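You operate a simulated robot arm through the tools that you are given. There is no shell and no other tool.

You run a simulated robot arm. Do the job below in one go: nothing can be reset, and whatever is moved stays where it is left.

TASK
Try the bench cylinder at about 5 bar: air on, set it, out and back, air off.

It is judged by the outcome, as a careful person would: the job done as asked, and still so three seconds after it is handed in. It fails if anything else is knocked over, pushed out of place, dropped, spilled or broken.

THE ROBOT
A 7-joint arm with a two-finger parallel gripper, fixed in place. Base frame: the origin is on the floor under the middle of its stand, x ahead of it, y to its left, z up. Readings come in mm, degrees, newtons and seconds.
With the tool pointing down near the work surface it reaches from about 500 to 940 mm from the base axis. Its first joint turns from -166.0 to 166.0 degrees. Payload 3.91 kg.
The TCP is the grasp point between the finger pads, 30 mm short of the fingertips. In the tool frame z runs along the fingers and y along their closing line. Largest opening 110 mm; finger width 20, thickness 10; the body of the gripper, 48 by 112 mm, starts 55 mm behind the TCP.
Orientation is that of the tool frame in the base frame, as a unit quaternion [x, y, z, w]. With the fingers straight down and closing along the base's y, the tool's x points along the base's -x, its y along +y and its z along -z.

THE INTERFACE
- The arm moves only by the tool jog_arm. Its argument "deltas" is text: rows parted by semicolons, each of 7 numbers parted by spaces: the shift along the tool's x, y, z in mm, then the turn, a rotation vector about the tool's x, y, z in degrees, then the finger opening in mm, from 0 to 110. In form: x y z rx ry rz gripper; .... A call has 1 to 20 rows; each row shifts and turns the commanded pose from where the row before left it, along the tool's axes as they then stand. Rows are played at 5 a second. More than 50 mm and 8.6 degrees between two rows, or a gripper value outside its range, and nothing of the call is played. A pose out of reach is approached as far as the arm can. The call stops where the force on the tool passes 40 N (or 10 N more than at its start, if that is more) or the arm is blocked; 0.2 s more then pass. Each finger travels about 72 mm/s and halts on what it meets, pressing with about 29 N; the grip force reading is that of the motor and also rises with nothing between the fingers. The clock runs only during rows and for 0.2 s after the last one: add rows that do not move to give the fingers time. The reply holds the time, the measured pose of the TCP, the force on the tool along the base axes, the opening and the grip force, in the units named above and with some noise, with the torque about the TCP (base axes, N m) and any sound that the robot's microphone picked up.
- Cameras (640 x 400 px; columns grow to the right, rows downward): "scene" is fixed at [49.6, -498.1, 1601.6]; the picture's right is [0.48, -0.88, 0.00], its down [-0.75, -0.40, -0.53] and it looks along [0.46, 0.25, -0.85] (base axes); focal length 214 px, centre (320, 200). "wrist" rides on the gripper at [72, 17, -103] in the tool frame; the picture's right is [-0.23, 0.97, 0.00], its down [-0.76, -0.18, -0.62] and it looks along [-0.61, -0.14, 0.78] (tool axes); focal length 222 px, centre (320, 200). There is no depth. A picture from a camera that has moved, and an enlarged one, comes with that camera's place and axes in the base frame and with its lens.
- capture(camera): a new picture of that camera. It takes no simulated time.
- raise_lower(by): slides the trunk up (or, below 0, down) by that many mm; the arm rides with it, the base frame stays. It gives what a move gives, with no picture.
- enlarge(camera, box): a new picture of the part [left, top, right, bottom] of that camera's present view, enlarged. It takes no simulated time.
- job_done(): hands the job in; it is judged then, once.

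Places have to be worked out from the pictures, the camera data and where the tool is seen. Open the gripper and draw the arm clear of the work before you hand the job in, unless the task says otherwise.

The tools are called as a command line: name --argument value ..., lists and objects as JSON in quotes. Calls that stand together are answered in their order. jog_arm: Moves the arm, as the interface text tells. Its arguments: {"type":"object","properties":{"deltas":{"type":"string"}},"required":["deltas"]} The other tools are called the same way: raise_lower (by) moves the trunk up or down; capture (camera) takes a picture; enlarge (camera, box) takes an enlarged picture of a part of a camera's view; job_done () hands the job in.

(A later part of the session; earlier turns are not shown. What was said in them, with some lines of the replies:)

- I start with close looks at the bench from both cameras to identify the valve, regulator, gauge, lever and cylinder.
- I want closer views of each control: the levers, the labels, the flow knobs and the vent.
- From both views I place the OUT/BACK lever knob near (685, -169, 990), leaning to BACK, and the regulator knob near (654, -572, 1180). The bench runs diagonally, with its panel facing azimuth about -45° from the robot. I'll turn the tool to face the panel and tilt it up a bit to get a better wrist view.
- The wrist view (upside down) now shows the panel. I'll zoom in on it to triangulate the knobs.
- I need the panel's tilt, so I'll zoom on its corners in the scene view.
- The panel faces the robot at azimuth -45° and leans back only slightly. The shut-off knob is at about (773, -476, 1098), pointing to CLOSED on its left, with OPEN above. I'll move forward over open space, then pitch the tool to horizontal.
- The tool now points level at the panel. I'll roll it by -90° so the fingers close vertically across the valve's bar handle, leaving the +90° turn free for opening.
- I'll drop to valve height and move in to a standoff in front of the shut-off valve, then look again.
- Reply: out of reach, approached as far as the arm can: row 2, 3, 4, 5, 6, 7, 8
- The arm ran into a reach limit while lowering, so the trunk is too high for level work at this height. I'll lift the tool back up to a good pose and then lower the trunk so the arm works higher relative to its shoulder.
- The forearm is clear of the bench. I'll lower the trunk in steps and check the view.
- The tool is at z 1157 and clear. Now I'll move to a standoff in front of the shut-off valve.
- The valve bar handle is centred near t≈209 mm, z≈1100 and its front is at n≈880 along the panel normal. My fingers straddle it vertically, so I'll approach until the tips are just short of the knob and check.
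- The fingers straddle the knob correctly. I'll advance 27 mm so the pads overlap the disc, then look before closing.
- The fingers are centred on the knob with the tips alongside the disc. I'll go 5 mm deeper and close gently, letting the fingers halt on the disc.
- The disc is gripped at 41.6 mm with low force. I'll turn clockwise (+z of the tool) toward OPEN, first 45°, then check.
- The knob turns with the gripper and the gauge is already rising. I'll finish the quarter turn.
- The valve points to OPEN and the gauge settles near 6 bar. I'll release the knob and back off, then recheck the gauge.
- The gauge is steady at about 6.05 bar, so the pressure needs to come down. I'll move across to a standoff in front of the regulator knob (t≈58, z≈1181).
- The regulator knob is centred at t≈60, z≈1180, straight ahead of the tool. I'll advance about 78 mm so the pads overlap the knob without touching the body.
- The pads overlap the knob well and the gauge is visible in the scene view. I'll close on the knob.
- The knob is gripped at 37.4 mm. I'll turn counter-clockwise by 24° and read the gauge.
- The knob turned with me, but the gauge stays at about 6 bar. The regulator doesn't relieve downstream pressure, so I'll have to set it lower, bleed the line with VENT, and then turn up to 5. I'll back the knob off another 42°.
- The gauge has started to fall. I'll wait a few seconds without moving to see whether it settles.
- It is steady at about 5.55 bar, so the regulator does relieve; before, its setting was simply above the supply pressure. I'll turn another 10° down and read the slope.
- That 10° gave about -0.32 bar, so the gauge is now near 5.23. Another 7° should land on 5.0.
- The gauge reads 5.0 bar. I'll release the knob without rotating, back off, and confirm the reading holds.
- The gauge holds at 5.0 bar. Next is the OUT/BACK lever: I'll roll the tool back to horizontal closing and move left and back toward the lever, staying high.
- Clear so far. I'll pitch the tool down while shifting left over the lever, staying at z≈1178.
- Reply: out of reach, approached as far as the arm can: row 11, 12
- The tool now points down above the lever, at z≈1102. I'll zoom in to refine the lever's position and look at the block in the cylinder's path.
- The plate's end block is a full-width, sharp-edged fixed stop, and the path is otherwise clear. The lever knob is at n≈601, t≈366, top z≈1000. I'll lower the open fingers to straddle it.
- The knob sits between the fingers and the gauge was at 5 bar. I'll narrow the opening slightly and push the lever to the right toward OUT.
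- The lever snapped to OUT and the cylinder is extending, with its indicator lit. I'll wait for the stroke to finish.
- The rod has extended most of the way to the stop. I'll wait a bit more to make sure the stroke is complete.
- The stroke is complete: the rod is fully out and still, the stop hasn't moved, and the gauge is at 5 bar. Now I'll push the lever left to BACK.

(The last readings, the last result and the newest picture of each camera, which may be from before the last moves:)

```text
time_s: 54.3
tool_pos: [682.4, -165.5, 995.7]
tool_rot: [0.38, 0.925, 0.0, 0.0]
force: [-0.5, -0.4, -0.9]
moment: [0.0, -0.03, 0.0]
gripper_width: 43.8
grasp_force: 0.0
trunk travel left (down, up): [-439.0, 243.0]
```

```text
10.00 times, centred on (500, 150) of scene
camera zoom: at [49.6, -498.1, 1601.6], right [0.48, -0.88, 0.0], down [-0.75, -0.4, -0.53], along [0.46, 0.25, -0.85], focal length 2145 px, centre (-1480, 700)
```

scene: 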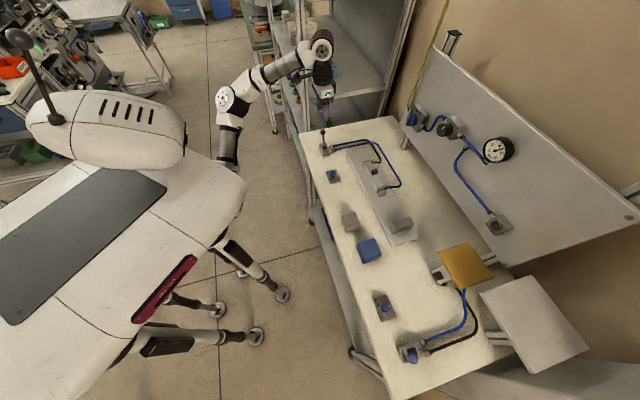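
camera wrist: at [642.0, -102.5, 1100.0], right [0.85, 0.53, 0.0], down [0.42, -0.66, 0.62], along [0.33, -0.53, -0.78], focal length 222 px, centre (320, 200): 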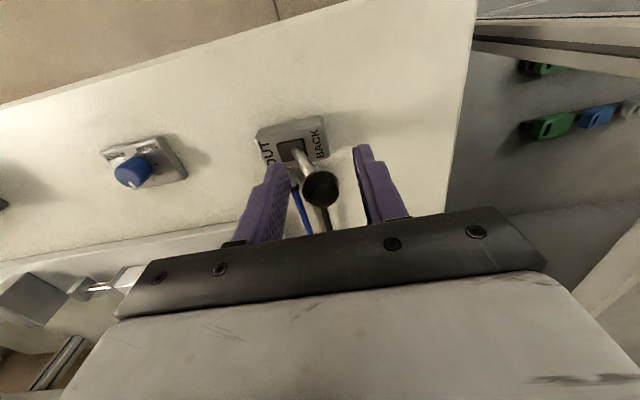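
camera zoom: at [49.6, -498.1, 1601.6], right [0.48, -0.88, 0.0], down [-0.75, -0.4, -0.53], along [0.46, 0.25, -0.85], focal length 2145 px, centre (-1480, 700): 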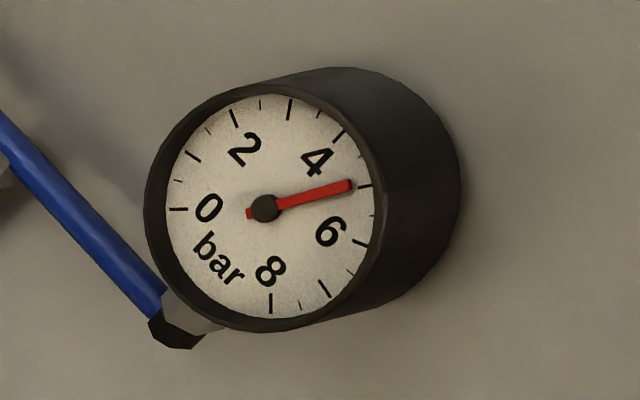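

The lever is at BACK and the rod is retracting. I'll wait for it to come home while rising clear of the lever.

jog_arm --deltas "0 0 0 0 0 0 56; 0 0 0 0 0 0 56; 0 0 -25 0 0 0 56; 0 0 -25 0 0 0 56; 0 0 -25 0 0 0 56; 0 0 -25 0 0 0 56; 0 0 0 0 0 0 56; 0 0 0 0 0 0 56; 0 0 0 0 0 0 56; 0 0 0 0 0 0 56; 0 0 0 0 0 0 56; 0 0 0 0 0 0 56; 0 0 0 0 0 0 56; 0 0 0 0 0 0 56; 0 0 0 0 0 0 56; 0 0 0 0 0 0 56"

enlarge --camera "scene" --box '[300, 110, 460, 240]'

enlarge --camera "scene" --box '[476, 130, 524, 170]'

capture --camera "scene"

```text
time_s: 57.7
tool_pos: [681.7, -167.1, 1095.5]
tool_rot: [0.38, 0.925, -0.002, 0.0]
force: [0.2, -0.1, 0.4]
moment: [-0.01, -0.01, 0.01]
gripper_width: 56.2
grasp_force: 0.1
trunk travel left (down, up): [-439.0, 243.0]
```

```text
3.08 times, centred on (380, 175) of scene
camera zoom: at [49.6, -498.1, 1601.6], right [0.48, -0.88, 0.0], down [-0.75, -0.4, -0.53], along [0.46, 0.25, -0.85], focal length 660 px, centre (135, 277)
```

zoom: 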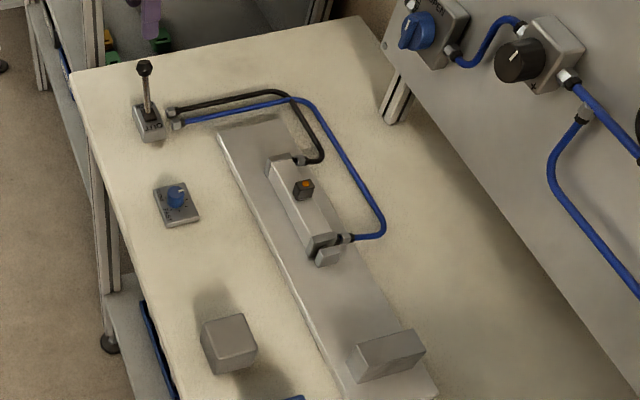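

```text
10.00 times, centred on (500, 150) of scene
camera zoom: at [49.6, -498.1, 1601.6], right [0.48, -0.88, 0.0], down [-0.75, -0.4, -0.53], along [0.46, 0.25, -0.85], focal length 2145 px, centre (-1480, 700)
```

zoom: 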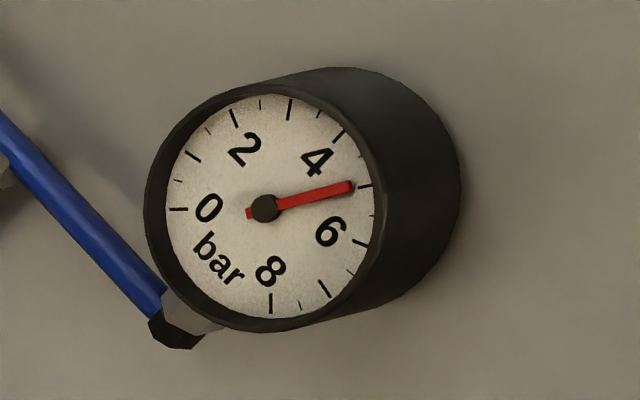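

```text
taken
```

scene: 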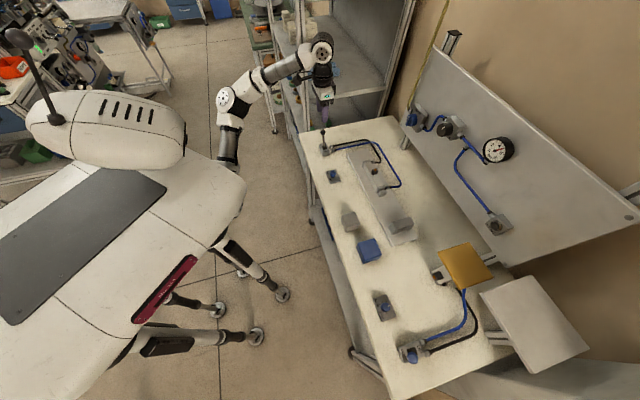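

The rod is fully back, the lever is at BACK and the gauge reads 5 bar. Now air off: I'll pitch the tool up to horizontal while moving right toward the shut-off valve.

jog_arm --deltas "0 -12.8 0 0 -7.5 0 60; 0 -12.8 0 0 -7.5 0 60; 0 -12.8 0 0 -7.5 0 60; 0 -12.8 0 0 -7.5 0 60; 0 -12.8 0 0 -7.5 0 60; 0 -12.8 0 0 -7.5 0 60; 0 -12.8 0 0 -7.5 0 60; 0 -12.8 0 0 -7.5 0 60; 0 -12.8 0 0 -7.5 0 60; 0 -12.8 0 0 -7.5 0 60; 0 -12.8 0 0 -7.5 0 60; 0 -12.8 0 0 -7.5 0 60; 0 0 0 0 0 0 60"

capture --camera "wrist"

capture --camera "scene"

```text
time_s: 60.5
tool_pos: [575.1, -276.7, 1095.2]
tool_rot: [0.269, 0.654, -0.27, 0.654]
force: [0.5, 0.1, 0.1]
moment: [-0.03, 0.01, 0.03]
gripper_width: 59.9
grasp_force: 0.0
trunk travel left (down, up): [-439.0, 243.0]
```

```text
taken
camera wrist: at [512.1, -191.0, 1023.5], right [0.69, 0.69, 0.23], down [-0.57, 0.31, 0.76], along [0.46, -0.65, 0.61], focal length 222 px, centre (320, 200)
```

wrist: 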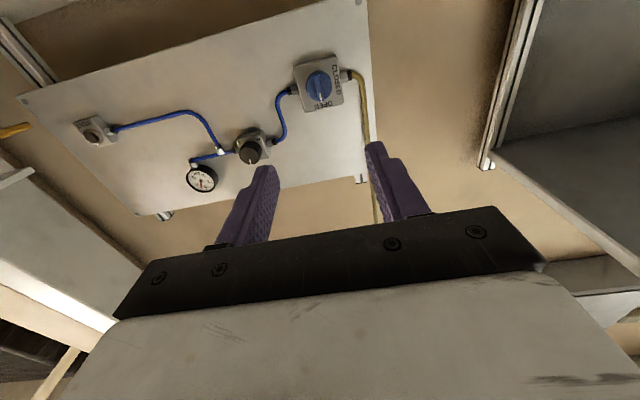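

```text
taken
```

scene: 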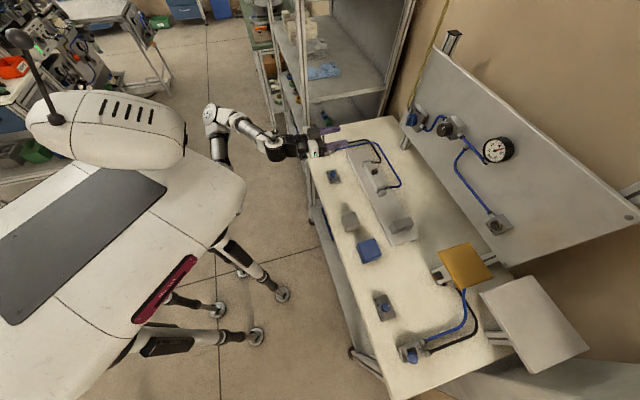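

I'm level and in front of the valve at t≈211, z≈1095. I'll advance to just short of the knob.

jog_arm --deltas "-0.6 -0.2 29.7 0 0 0 56; -0.6 -0.2 29.7 0 0 0 56; -0.6 -0.2 29.7 0 0 0 56; -0.6 -0.2 29.7 0 0 0 56; -0.6 -0.2 29.7 0 0 0 56; -0.6 -0.2 29.7 0 0 0 56; -0.6 -0.2 29.7 0 0 0 56; -0.6 -0.2 25 0 0 0 56; 0 0 0 0 0 0 56"

capture --camera "wrist"

enlarge --camera "scene" --box '[380, 95, 444, 135]'

```text
time_s: 62.5
tool_pos: [739.1, -441.0, 1100.9]
tool_rot: [0.269, 0.654, -0.27, 0.653]
force: [0.3, 0.3, 0.5]
moment: [0.01, 0.01, -0.03]
gripper_width: 56.1
grasp_force: 0.1
trunk travel left (down, up): [-439.0, 243.0]
```

```text
taken
camera wrist: at [676.8, -355.8, 1028.6], right [0.69, 0.69, 0.23], down [-0.57, 0.31, 0.76], along [0.46, -0.65, 0.61], focal length 222 px, centre (320, 200)
```

wrist: 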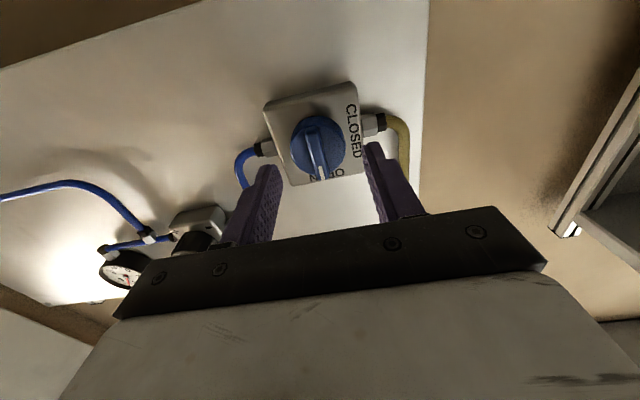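

```text
10.00 times, centred on (412, 115) of scene
camera zoom: at [49.6, -498.1, 1601.6], right [0.48, -0.88, 0.0], down [-0.75, -0.4, -0.53], along [0.46, 0.25, -0.85], focal length 2145 px, centre (-600, 1050)
```

zoom: 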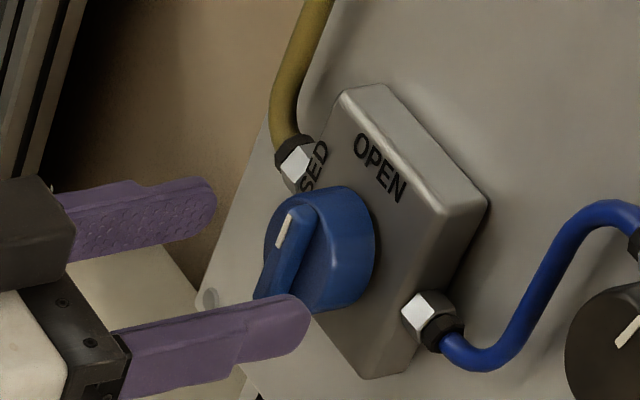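

The fingers are aligned either side of the knob. I'll advance 31 mm and close on the disc.

jog_arm --deltas "0 -0.8 11 0 0 0 56; 0 -0.7 11 0 0 0 56; 0.5 0 9 0 0 0 56; 0 0 0 0 0 0 48; 0 0 0 0 0 0 38; 0 0 0 0 0 0 30; 0 0 0 0 0 0 30; 0 0 0 0 0 0 30"

enlarge --camera "wrist" --box '[200, 80, 440, 230]'

```text
time_s: 64.3
tool_pos: [761.4, -463.7, 1100.6]
tool_rot: [0.269, 0.654, -0.269, 0.654]
force: [0.3, -2.0, 0.4]
moment: [-0.05, -0.07, -0.69]
gripper_width: 41.5
grasp_force: 45.4
trunk travel left (down, up): [-439.0, 243.0]
```

```text
2.67 times, centred on (320, 155) of wrist
camera zoom: at [698.0, -378.6, 1028.8], right [0.69, 0.69, 0.23], down [-0.57, 0.31, 0.76], along [0.46, -0.65, 0.61], focal length 592 px, centre (320, 320)
```

zoom: 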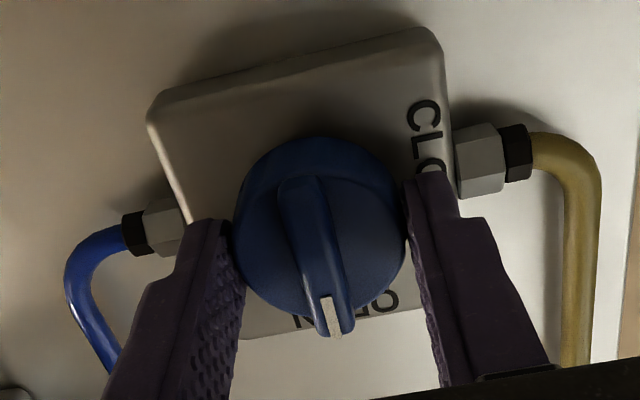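

The disc is gripped at 41.5 mm. I'll turn it 90° counter-clockwise to CLOSED.

jog_arm --deltas "0 0 0 0 0 -7.5 30; 0 0 0 0 0 -7.5 30; 0 0 0 0 0 -7.5 30; 0 0 0 0 0 -7.5 30; 0 0 0 0 0 -7.5 30; 0 0 0 0 0 -7.5 30; 0 0 0 0 0 -7.5 30; 0 0 0 0 0 -7.5 30; 0 0 0 0 0 -7.5 30; 0 0 0 0 0 -7.5 30; 0 0 0 0 0 -7.5 30; 0 0 0 0 0 -7.5 30; 0 0 0 0 0 0 30; 0 0 0 0 0 0 30"

enlarge --camera "wrist" --box '[200, 80, 440, 230]'

enlarge --camera "scene" --box '[380, 80, 540, 180]'

```text
time_s: 67.3
tool_pos: [761.4, -462.9, 1100.3]
tool_rot: [-0.272, 0.653, -0.652, 0.272]
force: [-6.1, 12.6, -8.8]
moment: [-0.07, -0.11, 0.67]
gripper_width: 41.6
grasp_force: 45.1
trunk travel left (down, up): [-439.0, 243.0]
```

```text
2.67 times, centred on (320, 155) of wrist
camera zoom: at [635.6, -441.7, 1083.8], right [0.16, 0.16, -0.97], down [0.09, 0.98, 0.18], along [0.98, -0.12, 0.14], focal length 592 px, centre (320, 320)
```

zoom: 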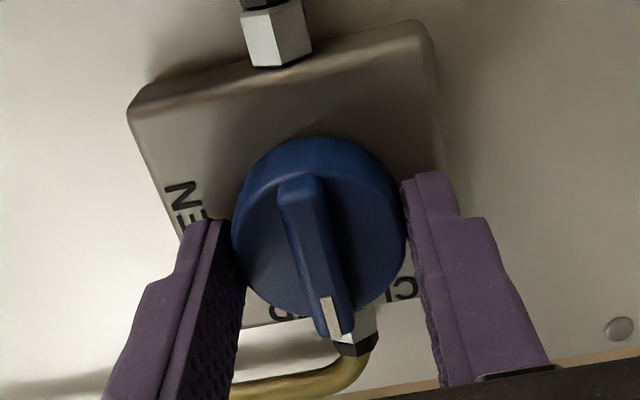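

```text
4.00 times, centred on (460, 130) of scene
camera zoom: at [49.6, -498.1, 1601.6], right [0.48, -0.88, 0.0], down [-0.75, -0.4, -0.53], along [0.46, 0.25, -0.85], focal length 858 px, centre (-240, 480)
```

zoom: 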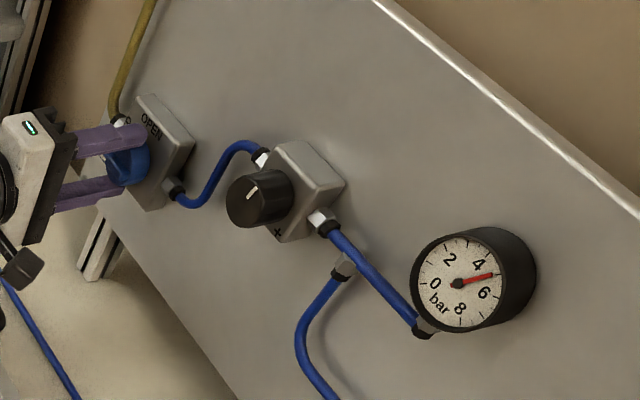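

The pointer is back at CLOSED. I'll release the knob, back away, and check the valve and the gauge.

jog_arm --deltas "0 0 0 0 0 0 50; 0 0 0 0 0 0 60; 0 0 -20 0 0 0 64; 0 0 -35 0 0 0 64; 0 0 -40 0 0 0 64; 0 0 -40 0 0 0 64; 0 0 0 0 0 0 64; 0 0 0 0 0 0 64; 0 0 0 0 0 0 64; 0 0 0 0 0 0 64"

enlarge --camera "scene" --box '[380, 80, 540, 180]'

enlarge --camera "scene" --box '[476, 130, 524, 170]'

enlarge --camera "wrist" --box '[200, 40, 440, 190]'

```text
time_s: 69.5
tool_pos: [663.7, -368.5, 1100.4]
tool_rot: [-0.273, 0.653, -0.652, 0.272]
force: [0.6, -0.9, 0.6]
moment: [0.01, 0.0, 0.0]
gripper_width: 64.1
grasp_force: 0.1
trunk travel left (down, up): [-439.0, 243.0]
```

```text
4.00 times, centred on (460, 130) of scene
camera zoom: at [49.6, -498.1, 1601.6], right [0.48, -0.88, 0.0], down [-0.75, -0.4, -0.53], along [0.46, 0.25, -0.85], focal length 858 px, centre (-240, 480)
```

zoom: 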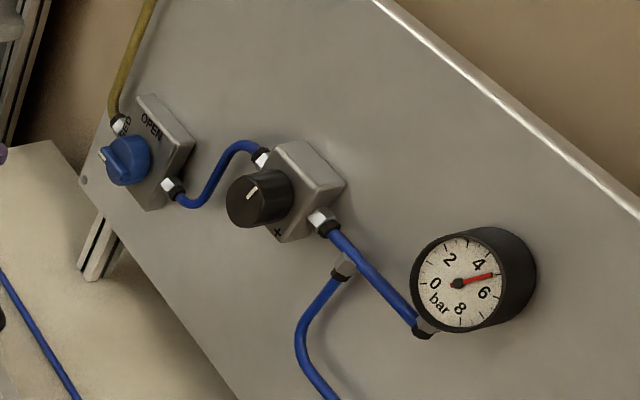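

```text
10.00 times, centred on (500, 150) of scene
camera zoom: at [49.6, -498.1, 1601.6], right [0.48, -0.88, 0.0], down [-0.75, -0.4, -0.53], along [0.46, 0.25, -0.85], focal length 2145 px, centre (-1480, 700)
```

zoom: 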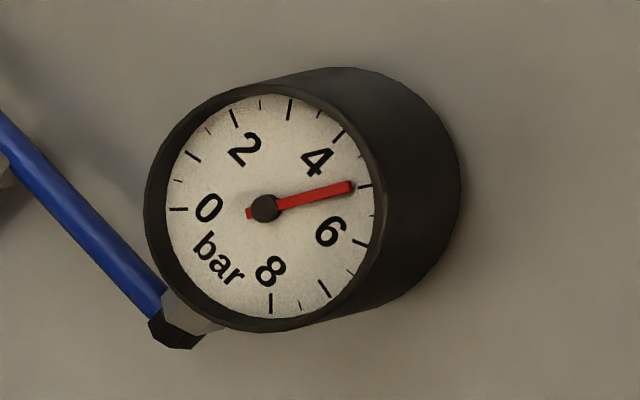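

```text
2.67 times, centred on (320, 115) of wrist
camera zoom: at [537.8, -346.7, 1084.5], right [0.16, 0.16, -0.97], down [0.09, 0.98, 0.18], along [0.98, -0.12, 0.14], focal length 592 px, centre (320, 427)
```

zoom: 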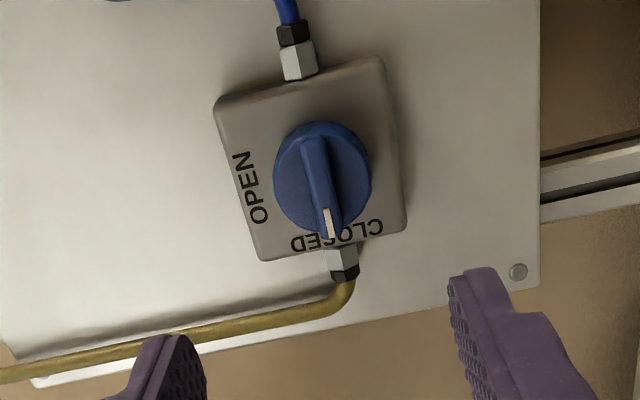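

The valve points to CLOSED. The line still holds 5.0 bar behind it, which doesn't change "air off", and VENT wasn't asked for. I'll open the gripper and draw the arm back and up, clear of the bench.

jog_arm --deltas "0 0 -35 0 0 0 80; 0 0 -35 0 0 0 100; 0 0 -35 0 0 0 110; 0 -15 -30 0 0 0 110; 0 -30 -20 0 0 0 110; 0 -30 -20 0 0 0 110; 0 -30 -10 0 0 0 110; 0 0 0 0 0 0 110; 0 0 0 0 0 0 110"

capture --camera "scene"

enlarge --camera "scene" --box '[300, 100, 460, 240]'

enlarge --camera "scene" --box '[390, 90, 550, 190]'

enlarge --camera "scene" --box '[340, 200, 520, 370]'

```text
time_s: 71.5
tool_pos: [532.8, -239.6, 1206.0]
tool_rot: [-0.273, 0.653, -0.652, 0.271]
force: [-0.2, -0.5, 0.3]
moment: [0.0, -0.02, 0.02]
gripper_width: 110.1
grasp_force: 0.1
trunk travel left (down, up): [-439.0, 243.0]
```

```text
taken
```

scene: 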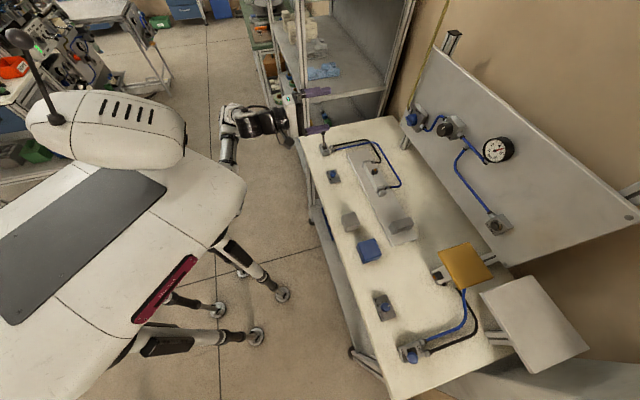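

```text
2.86 times, centred on (380, 170) of scene
camera zoom: at [49.6, -498.1, 1601.6], right [0.48, -0.88, 0.0], down [-0.75, -0.4, -0.53], along [0.46, 0.25, -0.85], focal length 613 px, centre (149, 286)
```

zoom: 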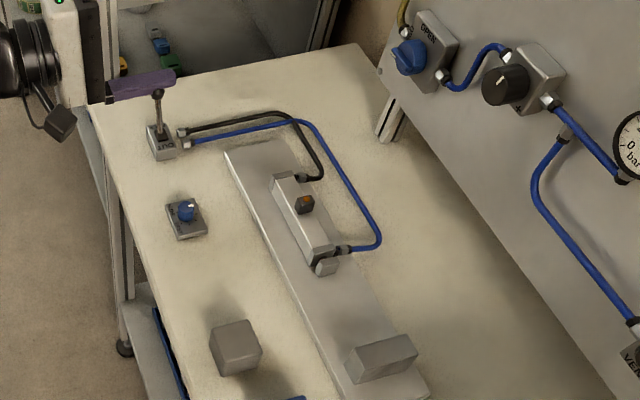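

```text
4.00 times, centred on (470, 140) of scene
camera zoom: at [49.6, -498.1, 1601.6], right [0.48, -0.88, 0.0], down [-0.75, -0.4, -0.53], along [0.46, 0.25, -0.85], focal length 858 px, centre (-280, 440)
```

zoom: 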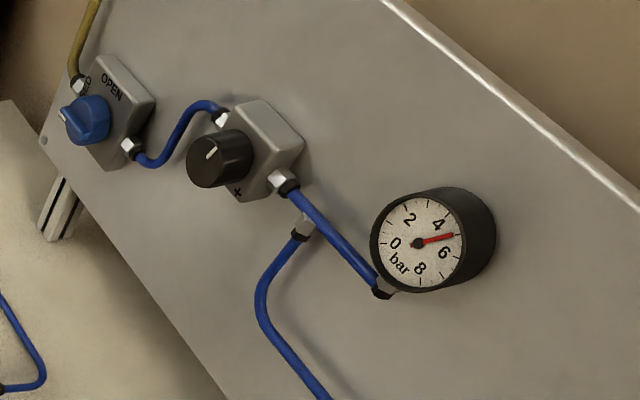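

```text
2.35 times, centred on (430, 285) of scene
camera zoom: at [49.6, -498.1, 1601.6], right [0.48, -0.88, 0.0], down [-0.75, -0.4, -0.53], along [0.46, 0.25, -0.85], focal length 505 px, centre (61, 0)
```

zoom: 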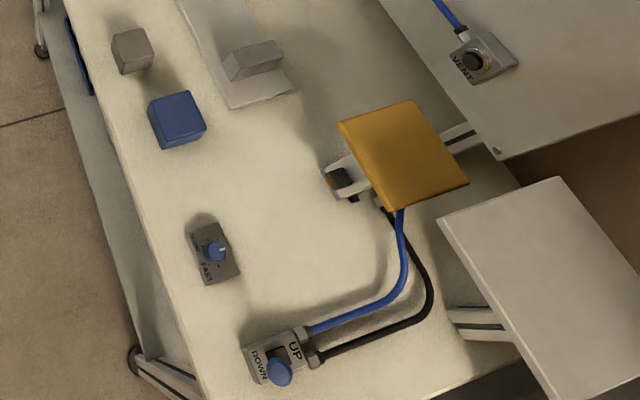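

Everything is where it was: the valve is CLOSED, the rod and lever are back, the regulator is set at 5 bar, and the lift and boxes are untouched. I'll pull the arm back a little more so it is fully off the bench.

jog_arm --deltas "0 -10 -20 0 0 0 110; 0 -10 -20 0 0 0 110; 0 -10 -20 0 0 0 110; 0 0 0 0 0 0 110"

capture --camera "scene"

```text
time_s: 72.5
tool_pos: [489.3, -197.3, 1235.1]
tool_rot: [-0.272, 0.653, -0.652, 0.272]
force: [-0.5, -0.6, -0.4]
moment: [-0.01, -0.02, -0.01]
gripper_width: 110.0
grasp_force: 0.0
trunk travel left (down, up): [-439.0, 243.0]
```

```text
taken
```

scene: 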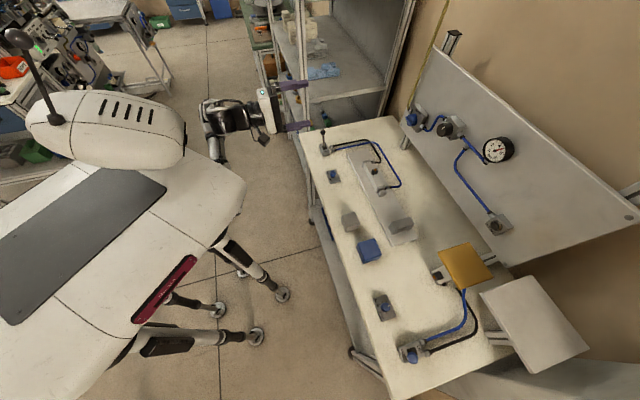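

The arm is clear with the gripper open. Air was turned on, pressure set to 5 bar, the cylinder went out and back, and air is off, so I'm handing the job in.

job_done

```text
The job is handed in.
```

I ran the bench cylinder out and back once at about 5 bar, and the air is off again.

- **Air on:** I opened the shut-off valve and the gauge rose to about 6 bar.
- **Set:** I turned the regulator down until the gauge read 5.0 bar, and it held there.
- **Out and back:** With the lever at OUT the rod ran its full stroke. With the lever at BACK it came fully home. The gauge stayed at about 5 bar throughout.
- **Air off:** The shut-off valve is at CLOSED.

**Pressure still in the line:** The line still holds about 5 bar behind the closed valve. I did not press VENT because you didn't ask for it, so press it if you want the line empty.

The lift, the flow knobs and the loose boxes were not touched. The arm is clear of the bench with its gripper open.
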